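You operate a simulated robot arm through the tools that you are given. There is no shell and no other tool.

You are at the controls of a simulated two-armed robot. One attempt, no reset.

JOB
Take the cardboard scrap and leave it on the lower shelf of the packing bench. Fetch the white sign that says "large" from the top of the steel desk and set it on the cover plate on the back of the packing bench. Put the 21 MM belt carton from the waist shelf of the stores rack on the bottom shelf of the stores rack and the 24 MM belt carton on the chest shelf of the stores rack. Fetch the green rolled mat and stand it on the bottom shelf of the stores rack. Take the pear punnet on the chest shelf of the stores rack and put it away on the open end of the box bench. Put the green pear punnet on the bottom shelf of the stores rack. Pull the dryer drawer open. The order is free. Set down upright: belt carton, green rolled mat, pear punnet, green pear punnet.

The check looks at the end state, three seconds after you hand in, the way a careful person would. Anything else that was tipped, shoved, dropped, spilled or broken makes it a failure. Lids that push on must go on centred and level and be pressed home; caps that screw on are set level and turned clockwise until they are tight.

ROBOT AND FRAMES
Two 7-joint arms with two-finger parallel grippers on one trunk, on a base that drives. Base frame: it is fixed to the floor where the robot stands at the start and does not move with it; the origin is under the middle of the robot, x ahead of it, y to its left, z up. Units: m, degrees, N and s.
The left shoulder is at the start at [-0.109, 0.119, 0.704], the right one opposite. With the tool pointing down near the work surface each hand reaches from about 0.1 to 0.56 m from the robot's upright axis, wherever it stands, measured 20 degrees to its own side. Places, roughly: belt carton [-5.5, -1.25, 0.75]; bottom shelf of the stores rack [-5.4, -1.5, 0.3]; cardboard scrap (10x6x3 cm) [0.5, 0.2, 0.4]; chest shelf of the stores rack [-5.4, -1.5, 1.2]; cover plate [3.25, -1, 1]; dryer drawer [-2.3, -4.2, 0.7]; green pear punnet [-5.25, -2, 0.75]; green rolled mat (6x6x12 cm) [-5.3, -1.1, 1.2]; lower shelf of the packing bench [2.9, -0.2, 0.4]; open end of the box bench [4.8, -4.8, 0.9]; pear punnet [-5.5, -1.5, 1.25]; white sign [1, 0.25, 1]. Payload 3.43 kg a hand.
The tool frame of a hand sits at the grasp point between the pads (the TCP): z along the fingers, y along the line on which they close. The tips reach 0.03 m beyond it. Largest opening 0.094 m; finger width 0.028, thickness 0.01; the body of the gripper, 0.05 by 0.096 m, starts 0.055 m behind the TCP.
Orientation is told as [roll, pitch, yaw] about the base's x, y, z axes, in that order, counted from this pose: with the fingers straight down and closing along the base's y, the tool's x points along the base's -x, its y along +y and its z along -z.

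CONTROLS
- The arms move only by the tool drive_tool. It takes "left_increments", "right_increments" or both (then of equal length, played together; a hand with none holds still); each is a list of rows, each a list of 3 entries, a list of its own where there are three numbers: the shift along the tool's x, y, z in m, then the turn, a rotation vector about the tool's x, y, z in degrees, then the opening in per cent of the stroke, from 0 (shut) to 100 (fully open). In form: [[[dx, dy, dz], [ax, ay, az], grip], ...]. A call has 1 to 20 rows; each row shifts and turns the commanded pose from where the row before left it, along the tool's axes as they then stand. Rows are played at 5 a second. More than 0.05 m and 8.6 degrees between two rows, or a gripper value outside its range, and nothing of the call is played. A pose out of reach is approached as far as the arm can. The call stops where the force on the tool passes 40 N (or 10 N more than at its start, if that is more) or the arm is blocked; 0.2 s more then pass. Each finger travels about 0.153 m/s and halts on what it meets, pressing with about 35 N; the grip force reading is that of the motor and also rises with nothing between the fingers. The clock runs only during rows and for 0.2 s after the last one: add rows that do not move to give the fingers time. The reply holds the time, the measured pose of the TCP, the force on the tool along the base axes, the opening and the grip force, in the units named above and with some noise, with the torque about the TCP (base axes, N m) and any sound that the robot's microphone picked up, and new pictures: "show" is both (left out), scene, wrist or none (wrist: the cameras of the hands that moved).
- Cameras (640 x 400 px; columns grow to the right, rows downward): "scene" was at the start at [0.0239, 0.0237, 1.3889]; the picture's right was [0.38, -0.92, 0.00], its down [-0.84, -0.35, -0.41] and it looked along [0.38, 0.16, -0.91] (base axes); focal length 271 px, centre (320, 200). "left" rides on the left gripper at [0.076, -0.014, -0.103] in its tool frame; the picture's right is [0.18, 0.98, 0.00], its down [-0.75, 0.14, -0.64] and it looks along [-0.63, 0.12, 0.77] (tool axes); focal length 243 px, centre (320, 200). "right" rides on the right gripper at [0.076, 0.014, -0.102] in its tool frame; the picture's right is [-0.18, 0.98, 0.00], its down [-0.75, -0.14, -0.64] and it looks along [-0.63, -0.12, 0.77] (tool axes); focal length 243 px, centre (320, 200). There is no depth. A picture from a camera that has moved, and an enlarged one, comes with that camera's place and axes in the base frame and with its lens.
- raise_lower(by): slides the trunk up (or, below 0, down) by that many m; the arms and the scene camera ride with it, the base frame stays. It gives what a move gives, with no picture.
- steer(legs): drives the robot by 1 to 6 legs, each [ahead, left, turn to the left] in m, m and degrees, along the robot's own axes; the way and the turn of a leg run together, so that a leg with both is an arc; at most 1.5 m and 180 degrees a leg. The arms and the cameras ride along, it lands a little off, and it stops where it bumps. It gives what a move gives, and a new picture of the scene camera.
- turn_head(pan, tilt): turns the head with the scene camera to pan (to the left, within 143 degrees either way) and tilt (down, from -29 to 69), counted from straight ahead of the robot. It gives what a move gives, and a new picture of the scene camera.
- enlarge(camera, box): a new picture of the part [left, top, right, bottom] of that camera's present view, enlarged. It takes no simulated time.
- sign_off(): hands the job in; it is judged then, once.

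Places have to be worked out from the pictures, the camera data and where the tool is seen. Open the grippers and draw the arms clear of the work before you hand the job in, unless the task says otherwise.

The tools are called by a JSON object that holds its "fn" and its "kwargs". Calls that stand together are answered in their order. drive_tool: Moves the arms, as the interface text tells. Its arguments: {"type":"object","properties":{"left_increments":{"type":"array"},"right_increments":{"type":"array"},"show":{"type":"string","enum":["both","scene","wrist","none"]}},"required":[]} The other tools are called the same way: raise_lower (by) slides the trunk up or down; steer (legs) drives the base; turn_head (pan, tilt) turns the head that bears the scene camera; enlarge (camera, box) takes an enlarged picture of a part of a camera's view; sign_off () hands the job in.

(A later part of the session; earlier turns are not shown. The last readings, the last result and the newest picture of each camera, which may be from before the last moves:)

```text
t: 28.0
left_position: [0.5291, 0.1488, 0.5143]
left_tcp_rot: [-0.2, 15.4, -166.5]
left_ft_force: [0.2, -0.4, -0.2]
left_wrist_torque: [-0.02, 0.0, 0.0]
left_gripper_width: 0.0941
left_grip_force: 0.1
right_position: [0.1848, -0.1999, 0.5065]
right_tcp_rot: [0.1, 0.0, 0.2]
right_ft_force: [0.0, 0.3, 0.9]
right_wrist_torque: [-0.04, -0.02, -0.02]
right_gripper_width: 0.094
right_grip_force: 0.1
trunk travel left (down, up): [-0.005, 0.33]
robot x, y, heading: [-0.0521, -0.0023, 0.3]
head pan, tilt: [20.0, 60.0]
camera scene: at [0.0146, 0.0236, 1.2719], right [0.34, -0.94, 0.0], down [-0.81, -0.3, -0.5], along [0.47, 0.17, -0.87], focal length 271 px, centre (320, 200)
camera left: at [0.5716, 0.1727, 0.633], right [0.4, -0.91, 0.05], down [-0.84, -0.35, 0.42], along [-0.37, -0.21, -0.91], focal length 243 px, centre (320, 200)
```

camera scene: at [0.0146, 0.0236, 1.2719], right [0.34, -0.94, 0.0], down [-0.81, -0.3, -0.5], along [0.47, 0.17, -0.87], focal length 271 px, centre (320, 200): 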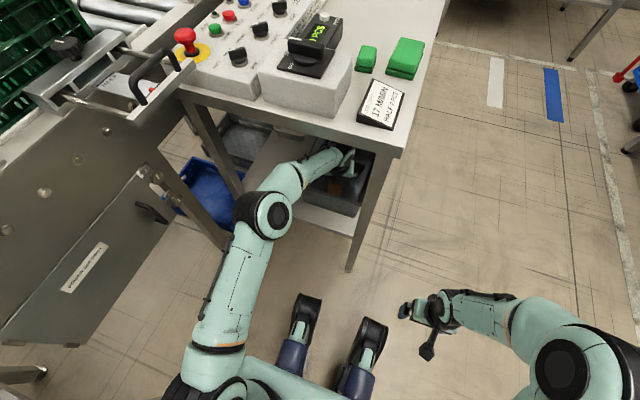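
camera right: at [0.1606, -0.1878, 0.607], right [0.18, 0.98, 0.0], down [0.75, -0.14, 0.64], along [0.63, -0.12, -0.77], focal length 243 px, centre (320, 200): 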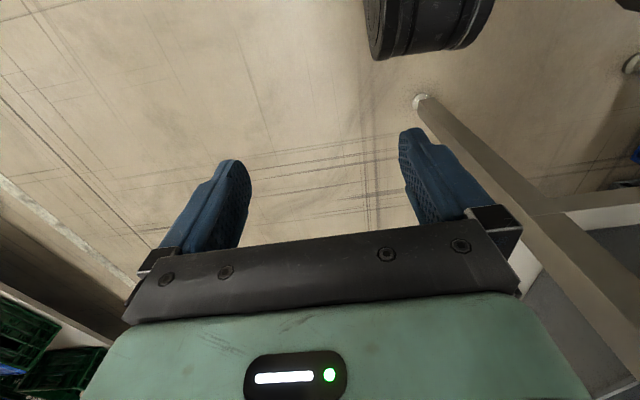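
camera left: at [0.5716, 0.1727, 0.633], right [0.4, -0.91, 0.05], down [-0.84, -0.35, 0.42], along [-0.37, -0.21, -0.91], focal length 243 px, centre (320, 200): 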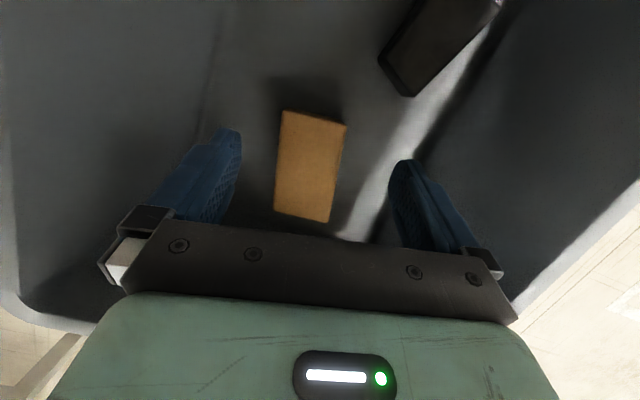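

The fingers are aligned with the scrap, centre [0.521, 0.149]. I descend to z≈0.458 around it and close.

{"fn": "drive_tool", "kwargs": {"left_increments": [[[-0.0103, -0.0007, 0.0262], [0, 0, 0], 100], [[-0.0103, -0.0007, 0.0262], [0, 0, 0], 100], [[0, 0, 0], [0, 0, 0], 100]], "show": "wrist"}}

```text
t: 28.8
left_position: [0.5222, 0.1487, 0.4574]
left_tcp_rot: [0.0, 15.3, -166.6]
left_ft_force: [1.0, 0.4, 1.1]
left_wrist_torque: [0.02, 0.0, -0.01]
left_gripper_width: 0.094
left_grip_force: 0.0
right_position: [0.1848, -0.2002, 0.507]
right_tcp_rot: [0.0, -0.1, 0.2]
right_ft_force: [0.1, 0.0, 0.3]
right_wrist_torque: [0.0, -0.01, -0.02]
right_gripper_width: 0.0939
right_grip_force: 0.1
trunk travel left (down, up): [-0.005, 0.33]
robot x, y, heading: [-0.0526, 0.0022, 0.1]
head pan, tilt: [20.0, 60.0]
camera left: at [0.5655, 0.1723, 0.5764], right [0.4, -0.92, 0.05], down [-0.84, -0.35, 0.42], along [-0.37, -0.21, -0.91], focal length 243 px, centre (320, 200)
```

left: 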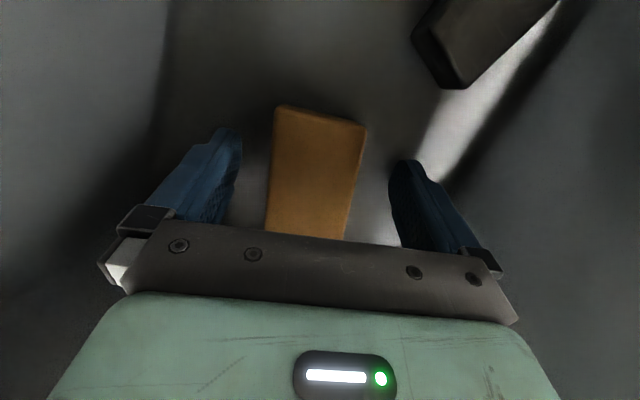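

The growth of the scrap between the two pictures says its top is nearer z≈0.41. I descend further in small steps.

{"fn": "drive_tool", "kwargs": {"left_increments": [[[-0.0048, 0, 0.0174], [0, 0, 0], 100], [[-0.0048, 0, 0.0174], [0, 0, 0], 100], [[0, 0, 0], [0, 0, 0], 100]], "show": "wrist"}}

```text
t: 29.2
left_position: [0.5269, 0.1489, 0.4564]
left_tcp_rot: [0.1, 16.2, -166.4]
left_ft_force: [-2.2, -0.9, 10.6]
left_wrist_torque: [0.48, 0.27, 0.25]
left_gripper_width: 0.0938
left_grip_force: 0.1
right_position: [0.1852, -0.1996, 0.5064]
right_tcp_rot: [0.0, 0.0, 0.2]
right_ft_force: [0.3, 0.4, -0.2]
right_wrist_torque: [-0.01, 0.03, 0.0]
right_gripper_width: 0.0938
right_grip_force: 0.0
trunk travel left (down, up): [-0.005, 0.33]
robot x, y, heading: [-0.0527, 0.0012, 0.3]
head pan, tilt: [20.0, 60.0]
stopped in row 1 (left hand): the force on the tool passed its limit at 57 N (the readings are from after the stop); the commanded pose is now the measured one
camera left: at [0.5687, 0.1722, 0.5763], right [0.4, -0.91, 0.05], down [-0.84, -0.35, 0.41], along [-0.35, -0.21, -0.91], focal length 243 px, centre (320, 200)
```

left: 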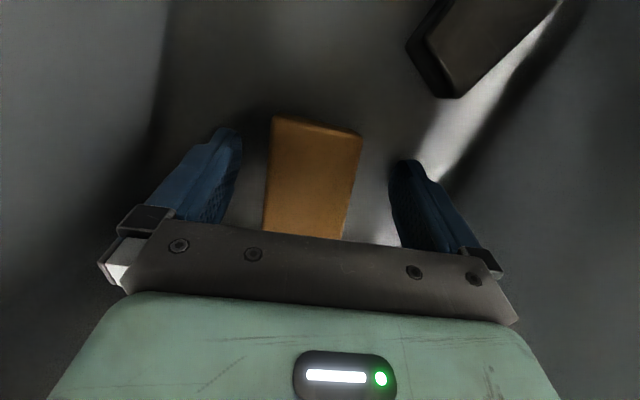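

The tips have touched the bin floor, so the scrap top is indeed ~0.45. I lift 2 mm and close on the scrap.

{"fn": "drive_tool", "kwargs": {"left_increments": [[[0.0005, 0, -0.002], [0, 0, 0], 100], [[0, 0, 0], [0, 0, 0], 60], [[0, 0, 0], [0, 0, 0], 30], [[0, 0, 0], [0, 0, 0], 30], [[0, 0, 0], [0, 0, 0], 0], [[0, 0, 0], [0, 0, 0], 0]], "show": "wrist"}}

```text
t: 30.6
left_position: [0.5271, 0.1485, 0.457]
left_tcp_rot: [-0.1, 16.0, -166.5]
left_ft_force: [0.0, 2.0, 5.9]
left_wrist_torque: [0.19, 0.1, -0.03]
left_gripper_width: 0.0515
left_grip_force: 34.8
right_position: [0.1856, -0.1995, 0.5069]
right_tcp_rot: [0.0, 0.0, 0.1]
right_ft_force: [-0.8, 0.2, 0.1]
right_wrist_torque: [-0.02, -0.01, 0.0]
right_gripper_width: 0.094
right_grip_force: 0.1
trunk travel left (down, up): [-0.005, 0.33]
robot x, y, heading: [-0.0513, -0.0004, 0.4]
head pan, tilt: [20.0, 60.0]
camera left: at [0.5678, 0.1722, 0.5761], right [0.4, -0.91, 0.05], down [-0.84, -0.35, 0.41], along [-0.36, -0.21, -0.91], focal length 243 px, centre (320, 200)
```

left: 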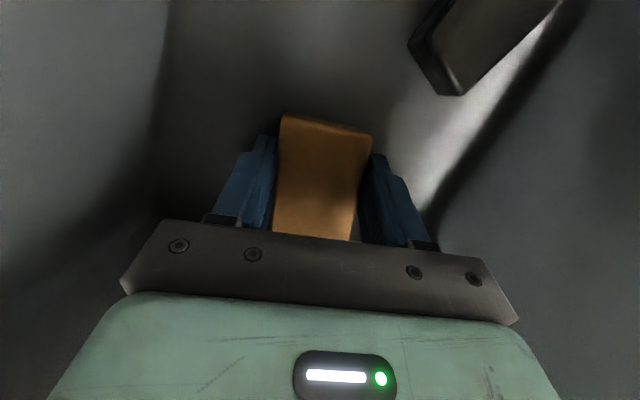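

Scrap gripped (0.0515 m). I lift it out by reversing the tilt path.

{"fn": "drive_tool", "kwargs": {"left_increments": [[[0.0083, 0, -0.0288], [0, 0, 0], 0], [[0.0083, 0, -0.0288], [0, 0, 0], 0], [[0.012, 0, -0.0275], [0, 8.5, 0], 0], [[0.0155, 0, -0.0257], [0, 8.5, 0], 0], [[0.0185, 0, -0.0236], [0, 8.5, 0], 0], [[0.0199, 0, -0.0225], [0, 0, 0], 0], [[0, 0, 0], [0, 0, 0], 0]]}}

```text
t: 32.2
left_position: [0.5366, 0.1522, 0.6362]
left_tcp_rot: [0.0, 41.5, -166.5]
left_ft_force: [0.0, 0.6, 0.8]
left_wrist_torque: [0.0, -0.01, 0.02]
left_gripper_width: 0.0516
left_grip_force: 34.9
right_position: [0.1864, -0.2004, 0.5072]
right_tcp_rot: [-0.1, 0.0, 0.2]
right_ft_force: [-0.2, -0.5, 0.2]
right_wrist_torque: [-0.01, -0.01, 0.02]
right_gripper_width: 0.0941
right_grip_force: 0.1
trunk travel left (down, up): [-0.005, 0.33]
robot x, y, heading: [-0.056, -0.0013, 0.0]
head pan, tilt: [20.0, 60.0]
camera scene: at [0.0145, 0.0236, 1.2719], right [0.34, -0.94, 0.0], down [-0.81, -0.3, -0.5], along [0.47, 0.17, -0.87], focal length 271 px, centre (320, 200)
camera left: at [0.5236, 0.1624, 0.7637], right [0.36, -0.92, 0.12], down [-0.93, -0.37, -0.02], along [0.06, -0.11, -0.99], focal length 243 px, centre (320, 200)
```

scene: 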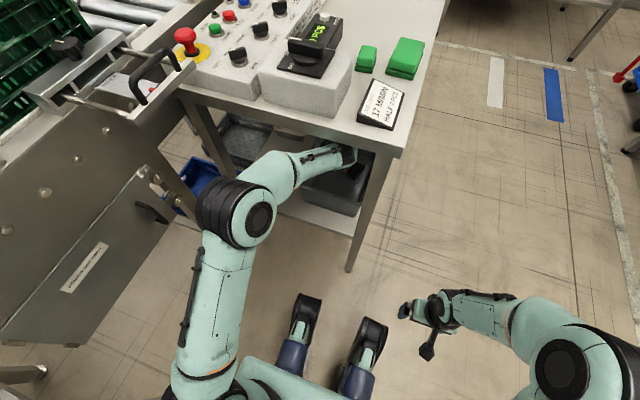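
left: 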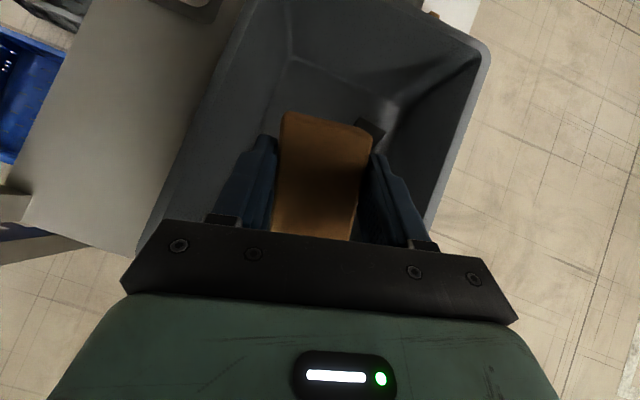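

Clear of the bin interior; I draw the hand straight back over the rim.

{"fn": "drive_tool", "kwargs": {"left_increments": [[[-0.0328, -0.0105, -0.029], [0, 0, 0], 0], [[-0.0328, -0.0105, -0.029], [0, 0, 0], 0], [[-0.0328, -0.0105, -0.029], [0, 0, 0], 0], [[-0.0328, -0.0105, -0.029], [0, 0, 0], 0], [[-0.0328, -0.0105, -0.029], [0, 0, 0], 0], [[-0.0328, -0.0105, -0.029], [0, 0, 0], 0], [[0, 0, 0], [0, 0, 0], 0]]}}

{"fn": "enlarge", "kwargs": {"camera": "scene", "box": [240, 100, 440, 225]}}

```text
t: 33.8
left_position: [0.2635, 0.1532, 0.6354]
left_tcp_rot: [0.2, 41.5, -166.4]
left_ft_force: [0.5, 0.9, -0.2]
left_wrist_torque: [0.0, 0.02, 0.01]
left_gripper_width: 0.0514
left_grip_force: 34.7
right_position: [0.184, -0.2008, 0.5068]
right_tcp_rot: [0.0, 0.0, 0.2]
right_ft_force: [0.3, 0.0, 0.5]
right_wrist_torque: [-0.06, -0.03, -0.01]
right_gripper_width: 0.094
right_grip_force: 0.1
trunk travel left (down, up): [-0.005, 0.33]
robot x, y, heading: [-0.0531, -0.0049, 0.3]
head pan, tilt: [20.0, 60.0]
camera scene: at [0.0145, 0.0236, 1.2719], right [0.34, -0.94, 0.0], down [-0.81, -0.3, -0.5], along [0.47, 0.17, -0.87], focal length 271 px, centre (320, 200)
camera left: at [0.2518, 0.1624, 0.7617], right [0.36, -0.92, 0.12], down [-0.93, -0.37, -0.02], along [0.06, -0.11, -0.99], focal length 243 px, centre (320, 200)
```

scene: 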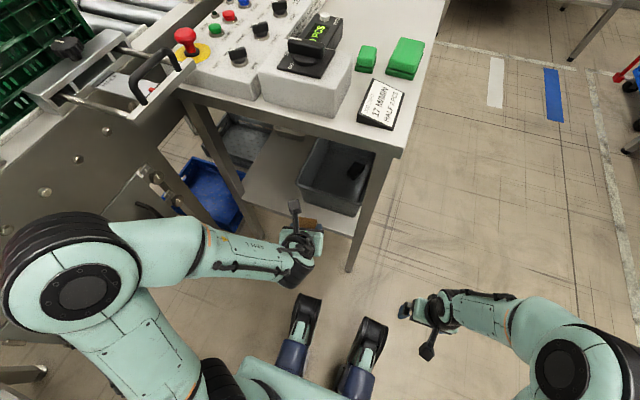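
left: 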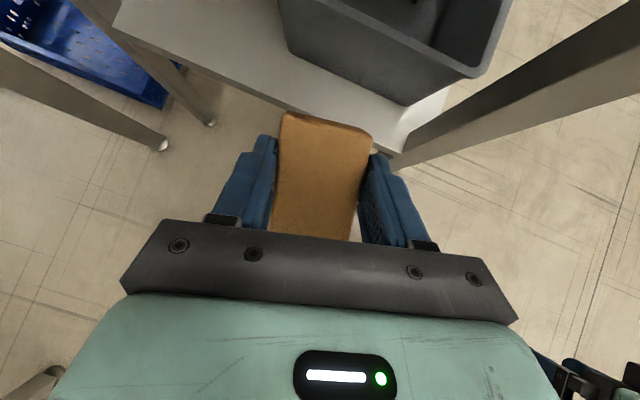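

```text
3.20 times, centred on (340, 162) of scene
camera zoom: at [0.0145, 0.0236, 1.2719], right [0.34, -0.94, 0.0], down [-0.81, -0.3, -0.5], along [0.47, 0.17, -0.87], focal length 868 px, centre (256, 320)
```

zoom: 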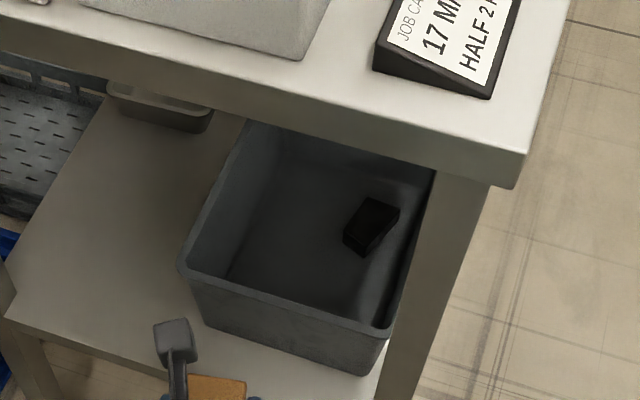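

The bin is empty but visibly ~4 cm too deep; I will pull it back with this hand on my way back. Now I tuck the left hand and drive round the right side of the desk to look at the signs.

{"fn": "steer", "kwargs": {"legs": [[-0.15, 0, 0], [0, -0.6, 0], [1.2, 0, 0]]}}

{"fn": "turn_head", "kwargs": {"pan": 70, "tilt": 35}}

{"fn": "turn_head", "kwargs": {"pan": 0, "tilt": 20}}

```text
t: 46.2
left_position: [1.3141, -0.4428, 0.6341]
left_tcp_rot: [0.0, 41.5, -166.5]
left_ft_force: [-0.3, 0.2, -1.0]
left_wrist_torque: [0.02, 0.04, -0.01]
left_gripper_width: 0.0515
left_grip_force: 35.1
right_position: [1.2338, -0.7958, 0.5069]
right_tcp_rot: [0.0, 0.0, 0.1]
right_ft_force: [0.6, 0.0, 0.0]
right_wrist_torque: [-0.01, 0.04, 0.01]
right_gripper_width: 0.0937
right_grip_force: 0.0
trunk travel left (down, up): [-0.005, 0.33]
robot x, y, heading: [0.9943, -0.5939, -0.0]
head pan, tilt: [20.0, 60.0]
camera scene: at [1.0629, -0.5717, 1.2719], right [0.34, -0.94, 0.0], down [-0.81, -0.3, -0.5], along [0.47, 0.17, -0.87], focal length 271 px, centre (320, 200)
```

scene: 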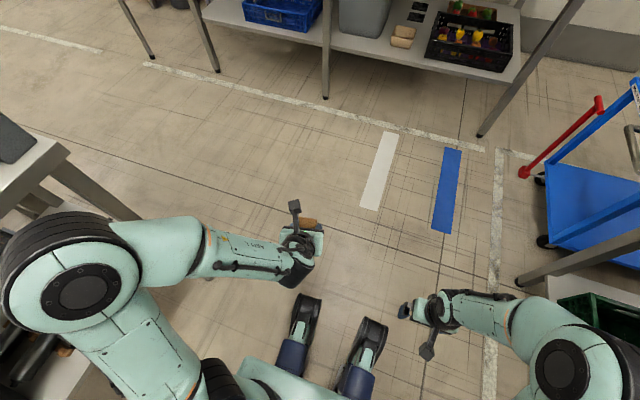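

```text
t: 47.4
left_position: [1.3141, -0.4437, 0.6349]
left_tcp_rot: [0.2, 41.5, -166.4]
left_ft_force: [0.1, -0.2, 0.6]
left_wrist_torque: [0.0, 0.02, 0.01]
left_gripper_width: 0.0515
left_grip_force: 34.8
right_position: [1.2321, -0.7961, 0.5079]
right_tcp_rot: [0.0, 0.0, 0.1]
right_ft_force: [-0.3, -0.2, 0.5]
right_wrist_torque: [-0.03, -0.01, -0.01]
right_gripper_width: 0.094
right_grip_force: 0.0
trunk travel left (down, up): [-0.005, 0.33]
robot x, y, heading: [0.9946, -0.5969, -0.1]
head pan, tilt: [70.0, 35.0]
camera scene: at [1.0303, -0.5118, 1.3062], right [0.94, -0.34, 0.0], down [-0.2, -0.54, -0.82], along [0.28, 0.77, -0.57], focal length 271 px, centre (320, 200)
```

scene: 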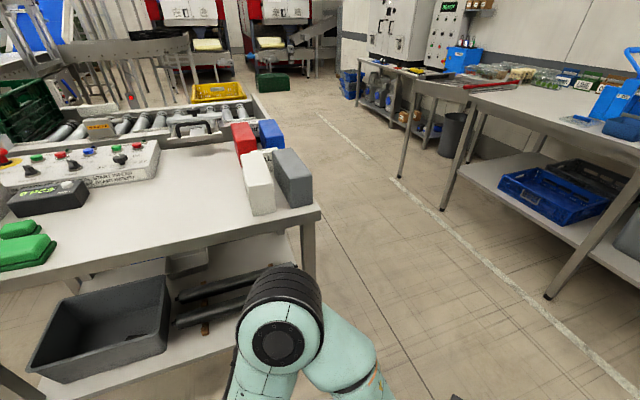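

```text
t: 48.8
left_position: [1.314, -0.4441, 0.6344]
left_tcp_rot: [0.1, 41.5, -166.6]
left_ft_force: [0.3, 0.0, 0.4]
left_wrist_torque: [0.0, 0.02, 0.01]
left_gripper_width: 0.0517
left_grip_force: 34.6
right_position: [1.233, -0.7961, 0.5068]
right_tcp_rot: [0.1, 0.0, 0.1]
right_ft_force: [-0.3, -0.1, -0.5]
right_wrist_torque: [-0.02, 0.0, 0.01]
right_gripper_width: 0.0942
right_grip_force: 0.0
trunk travel left (down, up): [-0.005, 0.33]
robot x, y, heading: [0.9979, -0.5952, 0.1]
head pan, tilt: [0.0, 20.0]
camera scene: at [1.0933, -0.5944, 1.3301], right [0.0, -1.0, 0.0], down [-0.34, 0.0, -0.94], along [0.94, 0.0, -0.34], focal length 271 px, centre (320, 200)
```

scene: 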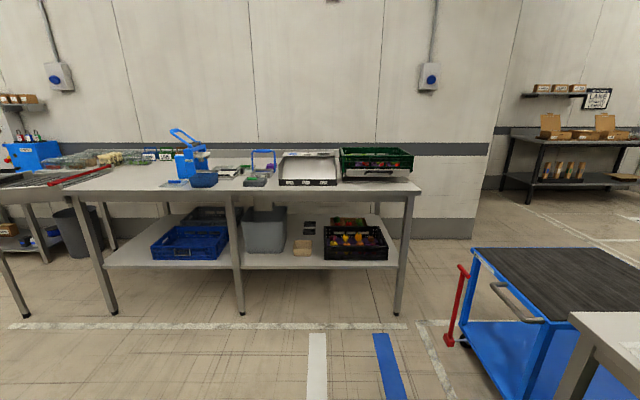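

The desk's far end is near x≈1.22. I drive round to face it from the far side and look at the signs.

{"fn": "steer", "kwargs": {"legs": [[0.75, 0, 0], [0, 0, 180], [0, -0.85, 0]]}}

{"fn": "turn_head", "kwargs": {"pan": 0, "tilt": 35}}

{"fn": "enlarge", "kwargs": {"camera": "scene", "box": [180, 80, 500, 280]}}

```text
t: 67.8
left_position: [1.4073, 0.0982, 0.6341]
left_tcp_rot: [0.2, 41.5, 15.5]
left_ft_force: [0.4, -0.7, -0.1]
left_wrist_torque: [-0.04, 0.01, -0.02]
left_gripper_width: 0.0471
left_grip_force: 34.7
right_position: [1.4753, 0.4528, 0.5066]
right_tcp_rot: [-0.1, 0.1, -177.8]
right_ft_force: [-0.4, -0.7, 0.1]
right_wrist_torque: [-0.01, -0.03, -0.02]
right_gripper_width: 0.094
right_grip_force: 0.1
trunk travel left (down, up): [-0.005, 0.33]
robot x, y, heading: [1.7171, 0.2588, -177.6]
head pan, tilt: [0.0, 20.0]
camera scene: at [1.6206, 0.2596, 1.3301], right [-0.04, 1.0, 0.0], down [0.34, 0.01, -0.94], along [-0.94, -0.04, -0.34], focal length 271 px, centre (320, 200)
```

scene: 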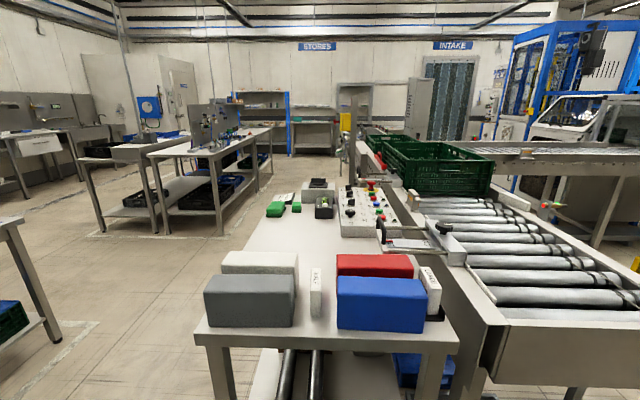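

```text
t: 68.5
left_position: [1.4082, 0.0986, 0.635]
left_tcp_rot: [0.1, 41.5, 15.6]
left_ft_force: [-0.3, 0.6, -0.5]
left_wrist_torque: [0.02, 0.02, 0.01]
left_gripper_width: 0.0476
left_grip_force: 35.1
right_position: [1.4755, 0.4542, 0.5075]
right_tcp_rot: [0.0, 0.0, -177.9]
right_ft_force: [0.0, 0.1, -0.7]
right_wrist_torque: [-0.03, -0.02, 0.02]
right_gripper_width: 0.094
right_grip_force: 0.2
trunk travel left (down, up): [-0.005, 0.33]
robot x, y, heading: [1.7178, 0.2632, -177.9]
head pan, tilt: [0.0, 35.0]
camera scene: at [1.6257, 0.2597, 1.3063], right [-0.04, 1.0, 0.0], down [0.57, 0.02, -0.82], along [-0.82, -0.03, -0.57], focal length 271 px, centre (320, 200)
```

scene: 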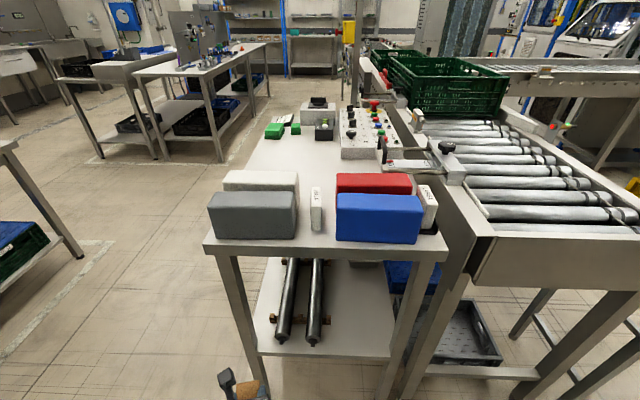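

```text
2.00 times, centred on (340, 180) of scene
camera zoom: at [1.6257, 0.2597, 1.3063], right [-0.04, 1.0, 0.0], down [0.57, 0.02, -0.82], along [-0.82, -0.03, -0.57], focal length 542 px, centre (280, 240)
```

zoom: 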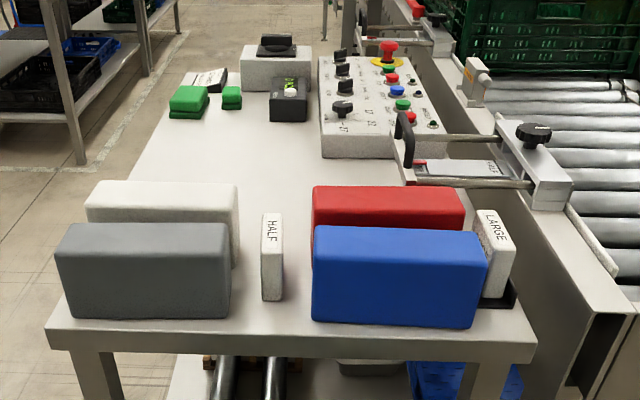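

The LARGE sign stands at about [1.1, 0.495, 0.93], next to the blue block. I raise the trunk, pull the left hand in and lift the right hand to look from above.

{"fn": "raise_lower", "kwargs": {"by": 0.3}}

{"fn": "drive_tool", "kwargs": {"left_increments": [[[-0.0328, -0.0105, -0.029], [0, 0, 0], 0], [[-0.0328, -0.0105, -0.029], [0, 0, 0], 0], [[0, 0, 0], [0, 0, 0], 0], [[0, 0, 0], [0, 0, 0], 0], [[0, 0, 0], [0, 0, 0], 0]], "right_increments": [[[0, 0, -0.045], [0, 0, 0], 100], [[0, 0, -0.045], [0, 0, 0], 100], [[0, 0, -0.045], [0, 0, 0], 100], [[0, 0, -0.045], [0, 0, 0], 100], [[0, 0, -0.045], [0, 0, 0], 100]]}}

```text
t: 71.5
left_position: [1.403, 0.0974, 0.9394]
left_tcp_rot: [0.2, 41.9, 15.7]
left_ft_force: [0.6, 0.0, 0.3]
left_wrist_torque: [-0.02, -0.02, 0.0]
left_gripper_width: 0.0474
left_grip_force: 35.0
right_position: [1.4762, 0.4545, 0.8062]
right_tcp_rot: [-0.1, 0.0, -177.8]
right_ft_force: [-0.2, -0.2, -0.6]
right_wrist_torque: [-0.02, 0.04, -0.05]
right_gripper_width: 0.0939
right_grip_force: 0.1
trunk travel left (down, up): [-0.305, 0.03]
robot x, y, heading: [1.7166, 0.263, -177.8]
head pan, tilt: [0.0, 35.0]
```

```text
t: 72.7
left_position: [1.412, 0.1158, 0.9567]
left_tcp_rot: [0.2, 41.9, 15.8]
left_ft_force: [-0.2, 0.6, -0.2]
left_wrist_torque: [-0.01, 0.02, 0.04]
left_gripper_width: 0.0474
left_grip_force: 35.4
left hand out of reach, approached as far as the arm can: row 1, 2
right_position: [1.4764, 0.4534, 1.0329]
right_tcp_rot: [0.0, 0.0, -177.8]
right_ft_force: [-0.5, -0.4, 0.1]
right_wrist_torque: [-0.03, 0.05, 0.01]
right_gripper_width: 0.0938
right_grip_force: 0.1
trunk travel left (down, up): [-0.305, 0.03]
robot x, y, heading: [1.7221, 0.2617, -177.8]
head pan, tilt: [0.0, 35.0]
camera scene: at [1.6753, 0.2615, 1.6135], right [-0.04, 1.0, 0.0], down [0.57, 0.02, -0.82], along [-0.82, -0.03, -0.57], focal length 271 px, centre (320, 200)
camera right: at [1.5526, 0.4407, 1.1326], right [-0.15, -0.99, 0.0], down [-0.76, 0.11, 0.64], along [-0.64, 0.09, -0.77], focal length 243 px, centre (320, 200)
camera left: at [1.4291, 0.1035, 1.0844], right [-0.4, 0.91, 0.13], down [0.92, 0.4, -0.03], along [-0.07, 0.1, -0.99], focal length 243 px, centre (320, 200)
```

scene: 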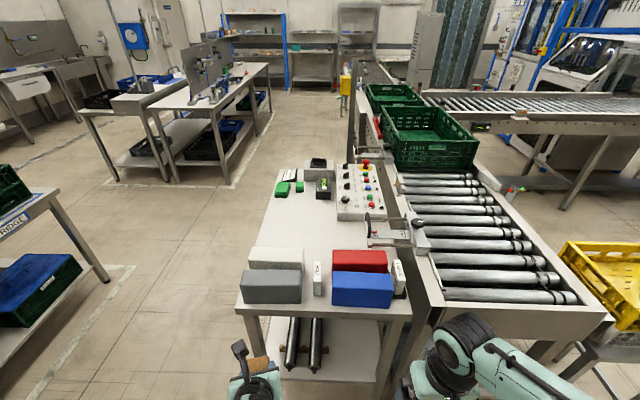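
right: 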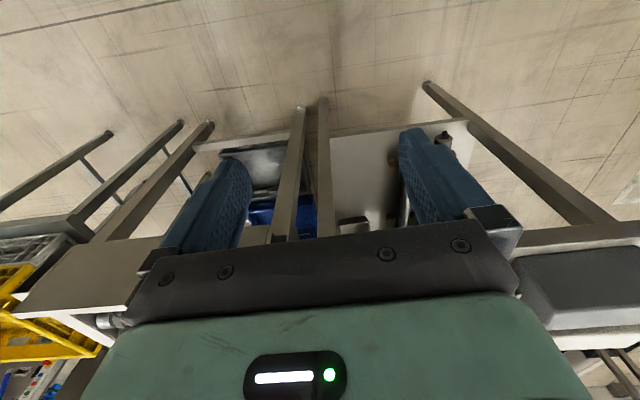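
left: 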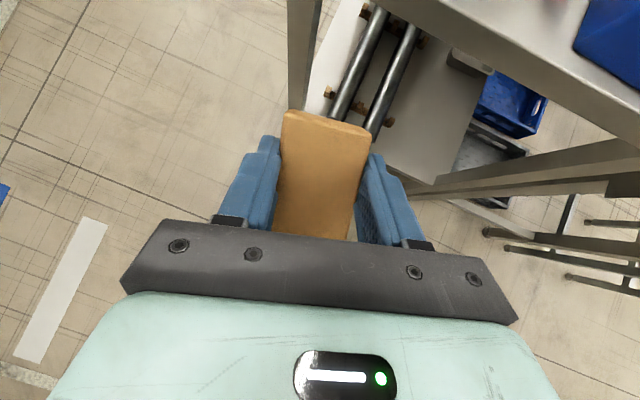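

The scrap is firmly held. I lift the left hand clear of the blocks, then drive closer and look down at the sign.

{"fn": "drive_tool", "kwargs": {"left_increments": [[[0.033, 0, -0.037], [0, 0, 0], 0], [[0.033, 0, -0.037], [0, 0, 0], 0], [[0, 0, 0], [0, 0, 0], 0]], "right_increments": [[[0, 0, -0.045], [0, 0, 0], 100], [[0, 0, -0.045], [0, 0, 0], 100], [[0, 0, -0.045], [0, 0, 0], 100]], "show": "none"}}

{"fn": "steer", "kwargs": {"legs": [[0.13, 0, -2]]}}

{"fn": "turn_head", "kwargs": {"pan": -20, "tilt": 50}}

{"fn": "enlarge", "kwargs": {"camera": "scene", "box": [220, 120, 420, 245]}}

```text
t: 73.5
left_position: [1.4125, 0.1147, 1.0563]
left_tcp_rot: [0.2, 42.1, 15.7]
left_ft_force: [-0.1, -1.3, -0.4]
left_wrist_torque: [-0.02, -0.01, -0.04]
left_gripper_width: 0.0475
left_grip_force: 35.0
right_position: [1.4742, 0.453, 1.1668]
right_tcp_rot: [-0.1, 0.0, -177.7]
right_ft_force: [-0.4, 0.5, 0.2]
right_wrist_torque: [-0.01, -0.01, -0.04]
right_gripper_width: 0.0941
right_grip_force: 0.0
trunk travel left (down, up): [-0.305, 0.03]
robot x, y, heading: [1.7236, 0.2632, -177.8]
head pan, tilt: [0.0, 35.0]
```

```text
t: 74.8
left_position: [1.281, 0.1229, 1.055]
left_tcp_rot: [0.2, 42.0, 13.7]
left_ft_force: [-0.4, 0.2, -0.6]
left_wrist_torque: [0.01, 0.03, -0.01]
left_gripper_width: 0.0473
left_grip_force: 35.0
right_position: [1.3541, 0.4592, 1.1659]
right_tcp_rot: [0.0, 0.0, -179.8]
right_ft_force: [0.7, 0.3, 0.4]
right_wrist_torque: [-0.01, -0.01, 0.01]
right_gripper_width: 0.0939
right_grip_force: 0.1
trunk travel left (down, up): [-0.305, 0.03]
robot x, y, heading: [1.5907, 0.2603, -180.0]
head pan, tilt: [0.0, 35.0]
camera scene: at [1.5464, 0.2606, 1.6133], right [0.0, 1.0, 0.0], down [0.57, 0.0, -0.82], along [-0.82, 0.0, -0.57], focal length 271 px, centre (320, 200)
```

scene: 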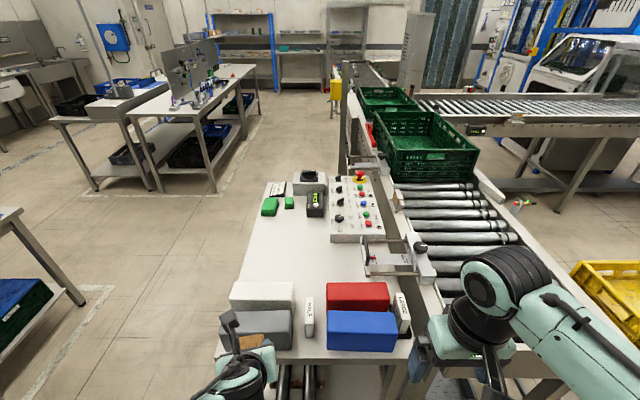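

```text
t: 75.6
left_position: [1.2803, 0.1232, 1.0561]
left_tcp_rot: [0.3, 42.0, 13.7]
left_ft_force: [-0.4, 1.0, -0.3]
left_wrist_torque: [0.02, 0.03, -0.01]
left_gripper_width: 0.0473
left_grip_force: 35.1
right_position: [1.3529, 0.4603, 1.1654]
right_tcp_rot: [0.1, -0.1, -179.9]
right_ft_force: [-0.3, 0.5, 0.3]
right_wrist_torque: [-0.01, 0.0, -0.01]
right_gripper_width: 0.094
right_grip_force: 0.1
trunk travel left (down, up): [-0.305, 0.03]
robot x, y, heading: [1.5881, 0.2586, -179.8]
head pan, tilt: [-20.0, 50.0]
camera scene: at [1.562, 0.2868, 1.5918], right [0.34, 0.94, 0.0], down [0.72, -0.26, -0.64], along [-0.61, 0.22, -0.77], focal length 271 px, centre (320, 200)
```

scene: 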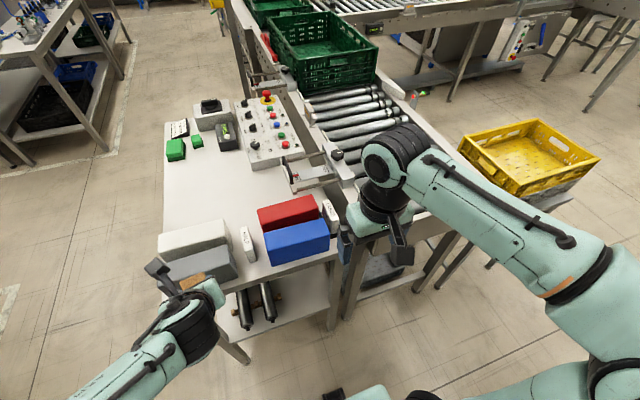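

```text
3.20 times, centred on (320, 182) of scene
camera zoom: at [1.562, 0.2868, 1.5918], right [0.34, 0.94, 0.0], down [0.72, -0.26, -0.64], along [-0.61, 0.22, -0.77], focal length 868 px, centre (320, 256)
```

zoom: 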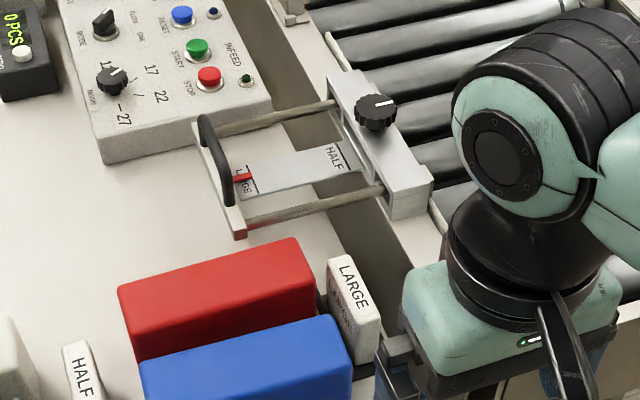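

The sign stands just right of the red and blue blocks, roughly at [1.115, 0.485], top ≈0.97. I bring the right hand above it for a close view.

{"fn": "drive_tool", "kwargs": {"right_increments": [[[-0.046, -0.005, 0.0], [0, 0, 0], 100], [[-0.046, -0.005, 0], [0, 0, 0], 100], [[-0.046, -0.005, 0], [0, 0, 0], 100], [[-0.046, -0.005, 0], [0, 0, 0], 100], [[-0.04, -0.005, 0], [0, 0, 0], 100], [[0, 0, 0.04], [0, 0, 0], 100], [[0, 0, 0], [0, 0, 0], 100]]}}

```text
t: 77.2
left_position: [1.2793, 0.1219, 1.0555]
left_tcp_rot: [0.1, 42.1, 13.7]
left_ft_force: [-0.4, -0.6, -0.1]
left_wrist_torque: [-0.02, 0.0, 0.0]
left_gripper_width: 0.0472
left_grip_force: 34.9
right_position: [1.1285, 0.4845, 1.1264]
right_tcp_rot: [0.0, 0.0, -179.9]
right_ft_force: [0.3, -0.4, -1.0]
right_wrist_torque: [0.01, 0.0, -0.04]
right_gripper_width: 0.0942
right_grip_force: 0.0
trunk travel left (down, up): [-0.305, 0.03]
robot x, y, heading: [1.5934, 0.2613, -179.8]
head pan, tilt: [-20.0, 50.0]
camera scene: at [1.5612, 0.2866, 1.5918], right [0.34, 0.94, 0.0], down [0.72, -0.26, -0.64], along [-0.6, 0.22, -0.77], focal length 271 px, centre (320, 200)
camera right: at [1.2049, 0.4689, 1.2267], right [-0.18, -0.98, 0.0], down [-0.75, 0.14, 0.64], along [-0.63, 0.12, -0.77], focal length 243 px, centre (320, 200)
```

scene: 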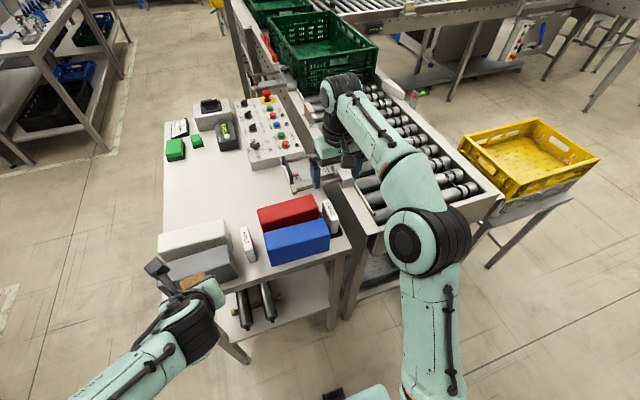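
right: 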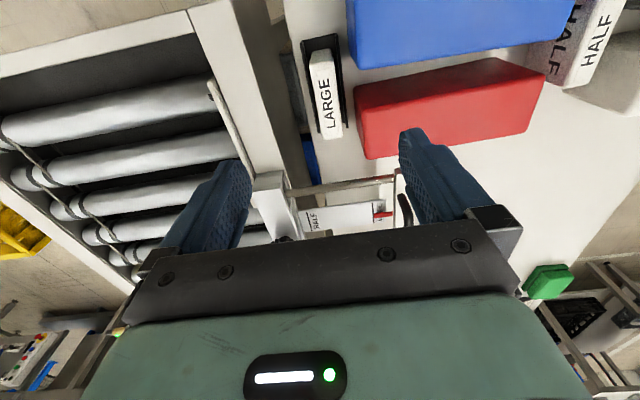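

The sign is a bar ~9 cm long and ~2.4 cm thick standing in a dark holder beside the blocks. I enlarge to judge the gap to the blocks.

{"fn": "enlarge", "kwargs": {"camera": "right", "box": [240, 10, 440, 135]}}

{"fn": "enlarge", "kwargs": {"camera": "scene", "box": [250, 170, 370, 245]}}

```text
3.20 times, centred on (340, 72) of right
camera zoom: at [1.2049, 0.4689, 1.2267], right [-0.18, -0.98, 0.0], down [-0.75, 0.14, 0.64], along [-0.63, 0.12, -0.77], focal length 776 px, centre (256, 608)
```

zoom: 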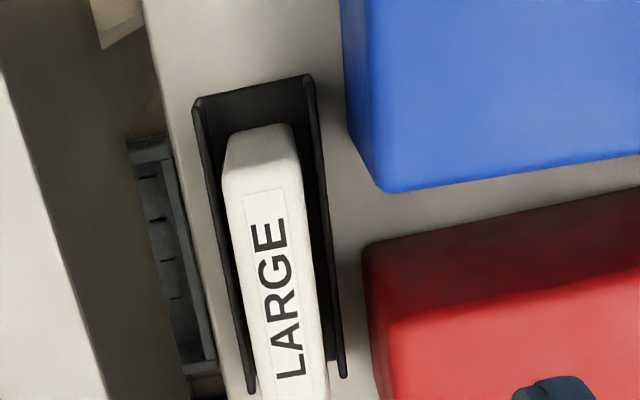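

```text
5.33 times, centred on (310, 208) of scene
camera zoom: at [1.5612, 0.2866, 1.5918], right [0.34, 0.94, 0.0], down [0.72, -0.26, -0.64], along [-0.6, 0.22, -0.77], focal length 1446 px, centre (373, 160)
```

zoom: 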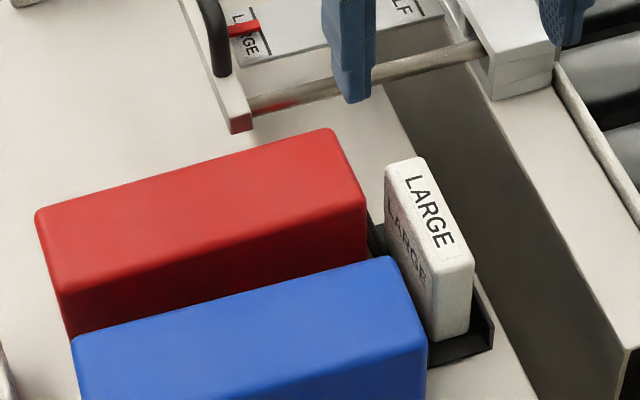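

Sign faces are at about y≈0.468 and 0.488 with ~15 mm gaps to the blocks, top ≈1.0. I narrow the gripper to 3 cm and come to just above the sign to check alignment.

{"fn": "drive_tool", "kwargs": {"right_increments": [[[-0.004, 0.005, 0], [0, 0, 0], 32], [[0, 0, 0], [0, 0, 0], 32], [[0, 0, 0.035], [0, 0, 0], 32], [[0, 0, 0.03], [0, 0, 0], 32], [[0, 0, 0], [0, 0, 0], 32]], "show": "none"}}

{"fn": "enlarge", "kwargs": {"camera": "right", "box": [220, 60, 420, 185]}}

{"fn": "enlarge", "kwargs": {"camera": "scene", "box": [270, 150, 390, 225]}}

```text
t: 78.4
left_position: [1.2807, 0.1221, 1.0563]
left_tcp_rot: [0.3, 42.0, 13.7]
left_ft_force: [0.8, 0.8, 0.8]
left_wrist_torque: [0.04, 0.01, -0.01]
left_gripper_width: 0.0474
left_grip_force: 34.7
right_position: [1.1251, 0.4784, 1.0631]
right_tcp_rot: [0.0, 0.0, -180.0]
right_ft_force: [-0.3, 0.7, -0.2]
right_wrist_torque: [0.02, 0.01, -0.03]
right_gripper_width: 0.0298
right_grip_force: 0.1
trunk travel left (down, up): [-0.305, 0.03]
robot x, y, heading: [1.5887, 0.2606, -179.8]
head pan, tilt: [-20.0, 50.0]
```

```text
3.20 times, centred on (320, 122) of right
camera zoom: at [1.2016, 0.4636, 1.1613], right [-0.18, -0.98, 0.0], down [-0.75, 0.14, 0.64], along [-0.63, 0.12, -0.77], focal length 776 px, centre (320, 448)
```

zoom: 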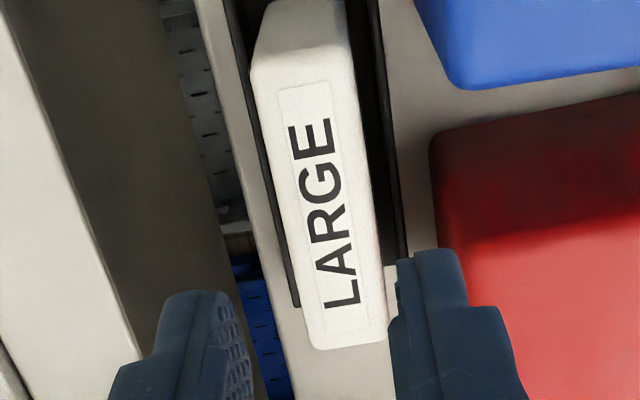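

```text
5.33 times, centred on (330, 188) of scene
camera zoom: at [1.5618, 0.2869, 1.5918], right [0.34, 0.94, 0.0], down [0.72, -0.26, -0.64], along [-0.6, 0.22, -0.77], focal length 1446 px, centre (267, 267)
```

zoom: 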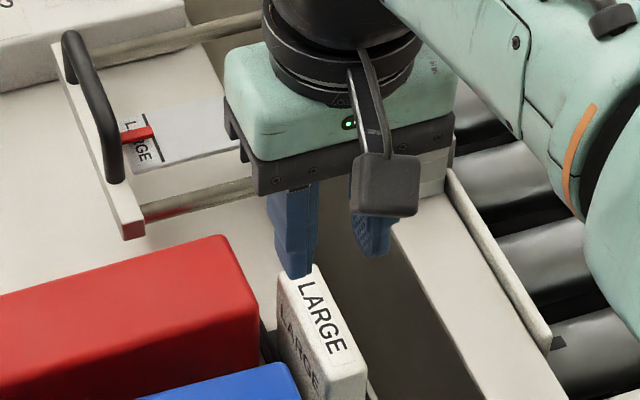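

The block-side finger lines up with the channel between the sign and the red block (≈2 mm margins). I shift 1 cm toward me along the sign and descend slowly.

{"fn": "drive_tool", "kwargs": {"right_increments": [[[0.01, 0, 0], [0, 0, 0], 32], [[0, 0, 0.02], [0, 0, 0], 32], [[0, 0, 0.012], [0, 0, 0], 32], [[0, 0, 0], [0, 0, 0], 32]], "show": "none"}}

{"fn": "enlarge", "kwargs": {"camera": "right", "box": [220, 60, 420, 185]}}

```text
t: 79.4
left_position: [1.2788, 0.1234, 1.0548]
left_tcp_rot: [0.3, 42.0, 13.6]
left_ft_force: [-0.4, -0.2, 0.8]
left_wrist_torque: [-0.01, -0.02, -0.01]
left_gripper_width: 0.0472
left_grip_force: 35.1
right_position: [1.1341, 0.478, 1.0284]
right_tcp_rot: [0.0, 0.0, -179.9]
right_ft_force: [0.5, 1.4, -0.4]
right_wrist_torque: [0.03, 0.02, 0.0]
right_gripper_width: 0.0299
right_grip_force: 0.0
trunk travel left (down, up): [-0.305, 0.03]
robot x, y, heading: [1.5882, 0.2586, -179.7]
head pan, tilt: [-20.0, 50.0]
```

```text
3.20 times, centred on (320, 122) of right
camera zoom: at [1.2113, 0.4637, 1.1291], right [-0.18, -0.98, 0.0], down [-0.75, 0.14, 0.64], along [-0.63, 0.12, -0.77], focal length 776 px, centre (320, 448)
```

zoom: 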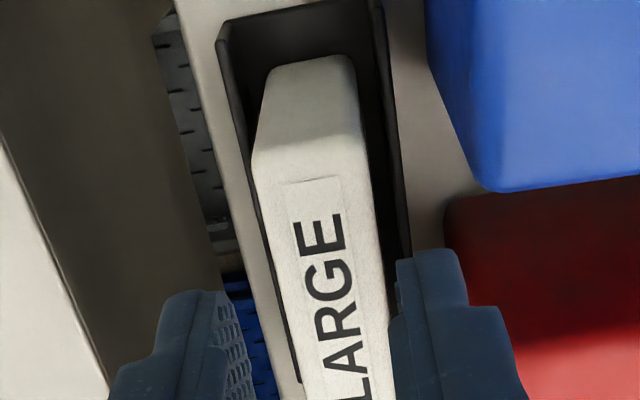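

The finger is a bit close to the red block; I shift 1.5 mm away from it and descend further.

{"fn": "drive_tool", "kwargs": {"right_increments": [[[0, -0.0015, 0], [0, 0, 0], 32], [[0, 0, 0.012], [0, 0, 0], 32], [[0, 0, 0], [0, 0, 0], 32]], "show": "none"}}

{"fn": "enlarge", "kwargs": {"camera": "right", "box": [220, 60, 420, 185]}}

{"fn": "enlarge", "kwargs": {"camera": "scene", "box": [270, 150, 390, 225]}}

```text
t: 80.2
left_position: [1.2796, 0.1227, 1.0558]
left_tcp_rot: [0.1, 42.0, 13.7]
left_ft_force: [0.3, 0.1, 0.2]
left_wrist_torque: [0.01, 0.01, 0.0]
left_gripper_width: 0.047
left_grip_force: 34.6
right_position: [1.1343, 0.4802, 1.0162]
right_tcp_rot: [-0.1, 0.0, -179.9]
right_ft_force: [0.0, 0.3, 0.1]
right_wrist_torque: [-0.02, 0.02, 0.02]
right_gripper_width: 0.0301
right_grip_force: 0.2
trunk travel left (down, up): [-0.305, 0.03]
robot x, y, heading: [1.5881, 0.2602, -179.7]
head pan, tilt: [-20.0, 50.0]
```

```text
3.20 times, centred on (320, 122) of right
camera zoom: at [1.2116, 0.4649, 1.1171], right [-0.18, -0.98, 0.0], down [-0.75, 0.14, 0.64], along [-0.63, 0.12, -0.77], focal length 776 px, centre (320, 448)
```

zoom: 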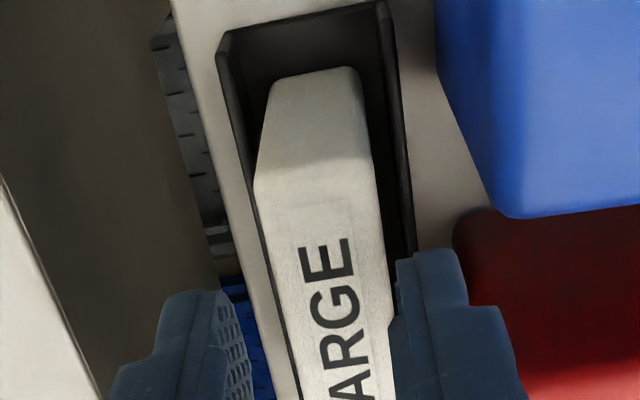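

```text
5.33 times, centred on (330, 188) of scene
camera zoom: at [1.5618, 0.2869, 1.5918], right [0.34, 0.94, 0.0], down [0.72, -0.26, -0.64], along [-0.6, 0.22, -0.77], focal length 1446 px, centre (267, 267)
```

zoom: 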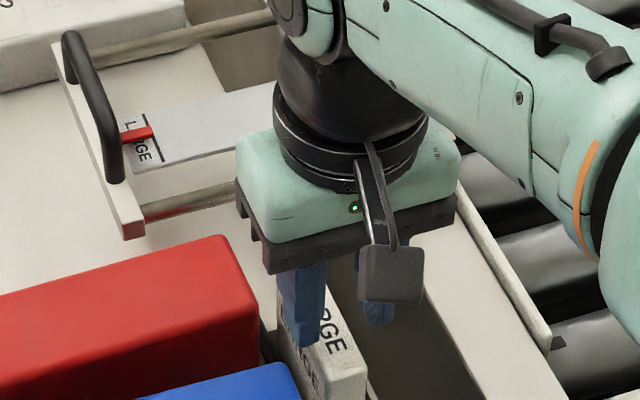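

The finger is sliding in between the block and the sign. I go 25 mm lower and then close.

{"fn": "drive_tool", "kwargs": {"right_increments": [[[0, 0, 0.012], [0, 0, 0], 32], [[0, 0, 0.012], [0, 0, 0], 32], [[0, 0, 0], [0, 0, 0], 32]], "show": "none"}}

{"fn": "enlarge", "kwargs": {"camera": "right", "box": [220, 60, 420, 185]}}

{"fn": "enlarge", "kwargs": {"camera": "scene", "box": [270, 150, 390, 225]}}

```text
t: 81.0
left_position: [1.2793, 0.1239, 1.0557]
left_tcp_rot: [0.2, 42.0, 13.7]
left_ft_force: [0.8, 0.0, -1.2]
left_wrist_torque: [0.02, 0.01, -0.03]
left_gripper_width: 0.0471
left_grip_force: 35.3
right_position: [1.135, 0.4801, 0.992]
right_tcp_rot: [-0.1, -0.1, -179.9]
right_ft_force: [-0.2, 0.5, 0.5]
right_wrist_torque: [0.05, -0.03, 0.0]
right_gripper_width: 0.03
right_grip_force: 0.0
trunk travel left (down, up): [-0.305, 0.03]
robot x, y, heading: [1.5875, 0.2615, -179.9]
head pan, tilt: [-20.0, 50.0]
```

```text
3.20 times, centred on (320, 122) of right
camera zoom: at [1.2117, 0.4649, 1.0932], right [-0.18, -0.98, 0.0], down [-0.75, 0.14, 0.64], along [-0.63, 0.12, -0.77], focal length 776 px, centre (320, 448)
```

zoom: 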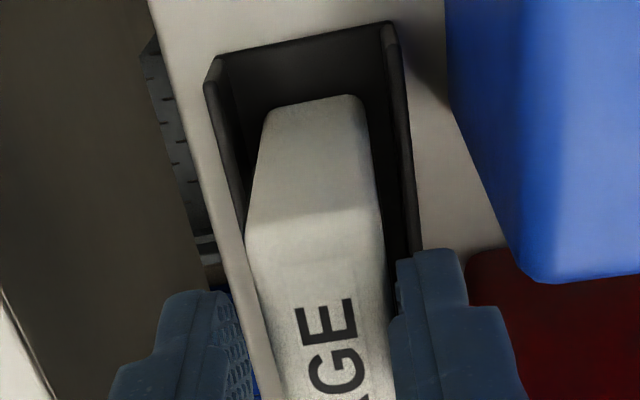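

```text
5.33 times, centred on (330, 188) of scene
camera zoom: at [1.5618, 0.2869, 1.5918], right [0.34, 0.94, 0.0], down [0.72, -0.26, -0.64], along [-0.6, 0.22, -0.77], focal length 1446 px, centre (267, 267)
```

zoom: 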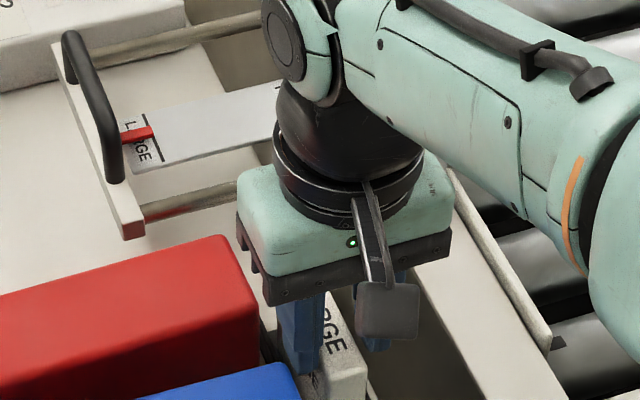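

Sign top is at TCP level. I go 8 mm lower and close gently.

{"fn": "drive_tool", "kwargs": {"right_increments": [[[0, 0, 0.008], [0, 0, 0], 32], [[0, 0, 0], [0, 0, 0], 26], [[0, 0, 0], [0, 0, 0], 20], [[0, 0, 0], [0, 0, 0], 10], [[0, 0, 0], [0, 0, 0], 0], [[0, 0, 0], [0, 0, 0], 0]], "show": "none"}}

{"fn": "enlarge", "kwargs": {"camera": "right", "box": [220, 60, 420, 185]}}

```text
t: 82.4
left_position: [1.28, 0.1225, 1.0563]
left_tcp_rot: [0.3, 42.0, 13.7]
left_ft_force: [0.6, -0.6, -0.2]
left_wrist_torque: [-0.02, -0.04, 0.01]
left_gripper_width: 0.0472
left_grip_force: 34.9
right_position: [1.1353, 0.48, 0.9842]
right_tcp_rot: [0.0, 0.0, -179.9]
right_ft_force: [-0.4, 0.2, -0.5]
right_wrist_torque: [-0.02, 0.0, -0.01]
right_gripper_width: 0.0235
right_grip_force: 35.0
trunk travel left (down, up): [-0.305, 0.03]
robot x, y, heading: [1.588, 0.2613, -179.7]
head pan, tilt: [-20.0, 50.0]
```

```text
3.20 times, centred on (320, 122) of right
camera zoom: at [1.2116, 0.4646, 1.0853], right [-0.18, -0.98, 0.0], down [-0.75, 0.14, 0.64], along [-0.63, 0.12, -0.77], focal length 776 px, centre (320, 448)
```

zoom: 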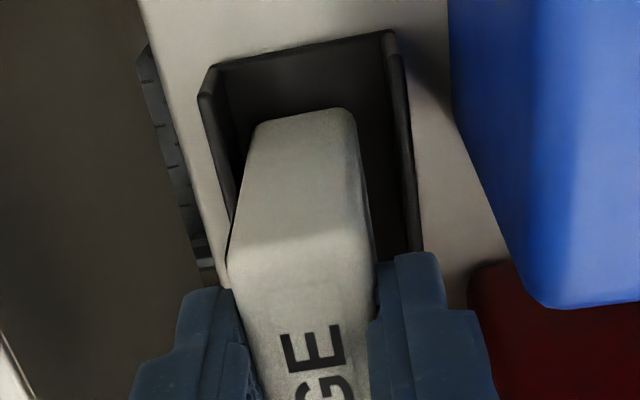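

Sign gripped (23.5 mm). I lift it straight up out of its holder.

{"fn": "drive_tool", "kwargs": {"right_increments": [[[0, 0, -0.015], [0, 0, 0], 0], [[0, 0, -0.03], [0, 0, 0], 0], [[0, 0, -0.04], [0, 0, 0], 0], [[0, 0, -0.045], [0, 0, 0], 0], [[0, 0, -0.045], [0, 0, 0], 0], [[0, 0, 0], [0, 0, 0], 0]]}}

```text
t: 83.8
left_position: [1.2799, 0.124, 1.0557]
left_tcp_rot: [0.2, 42.0, 13.6]
left_ft_force: [0.0, -0.2, -0.5]
left_wrist_torque: [-0.02, 0.02, 0.0]
left_gripper_width: 0.0472
left_grip_force: 35.7
right_position: [1.1348, 0.4786, 1.1616]
right_tcp_rot: [0.0, -0.1, -179.9]
right_ft_force: [0.3, 0.3, -0.8]
right_wrist_torque: [0.01, 0.03, -0.03]
right_gripper_width: 0.0232
right_grip_force: 34.9
trunk travel left (down, up): [-0.305, 0.03]
robot x, y, heading: [1.5922, 0.2602, -179.7]
head pan, tilt: [-20.0, 50.0]
camera scene: at [1.5617, 0.2872, 1.5917], right [0.34, 0.94, 0.0], down [0.72, -0.26, -0.64], along [-0.6, 0.22, -0.77], focal length 271 px, centre (320, 200)
camera right: at [1.2118, 0.4645, 1.2613], right [-0.18, -0.98, 0.0], down [-0.75, 0.14, 0.64], along [-0.63, 0.12, -0.77], focal length 243 px, centre (320, 200)
```

scene: 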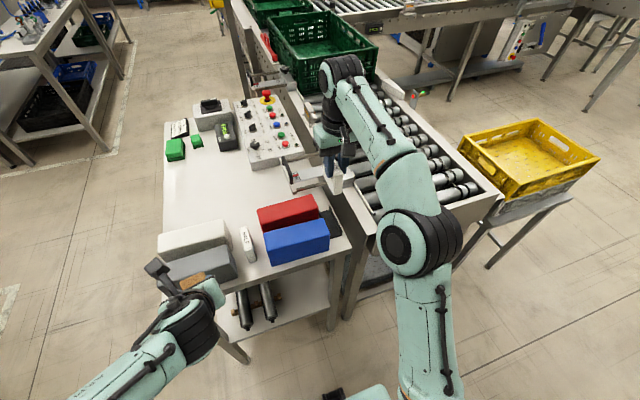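
right: 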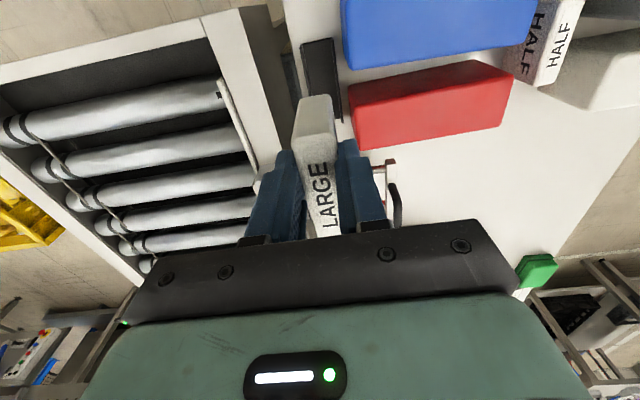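

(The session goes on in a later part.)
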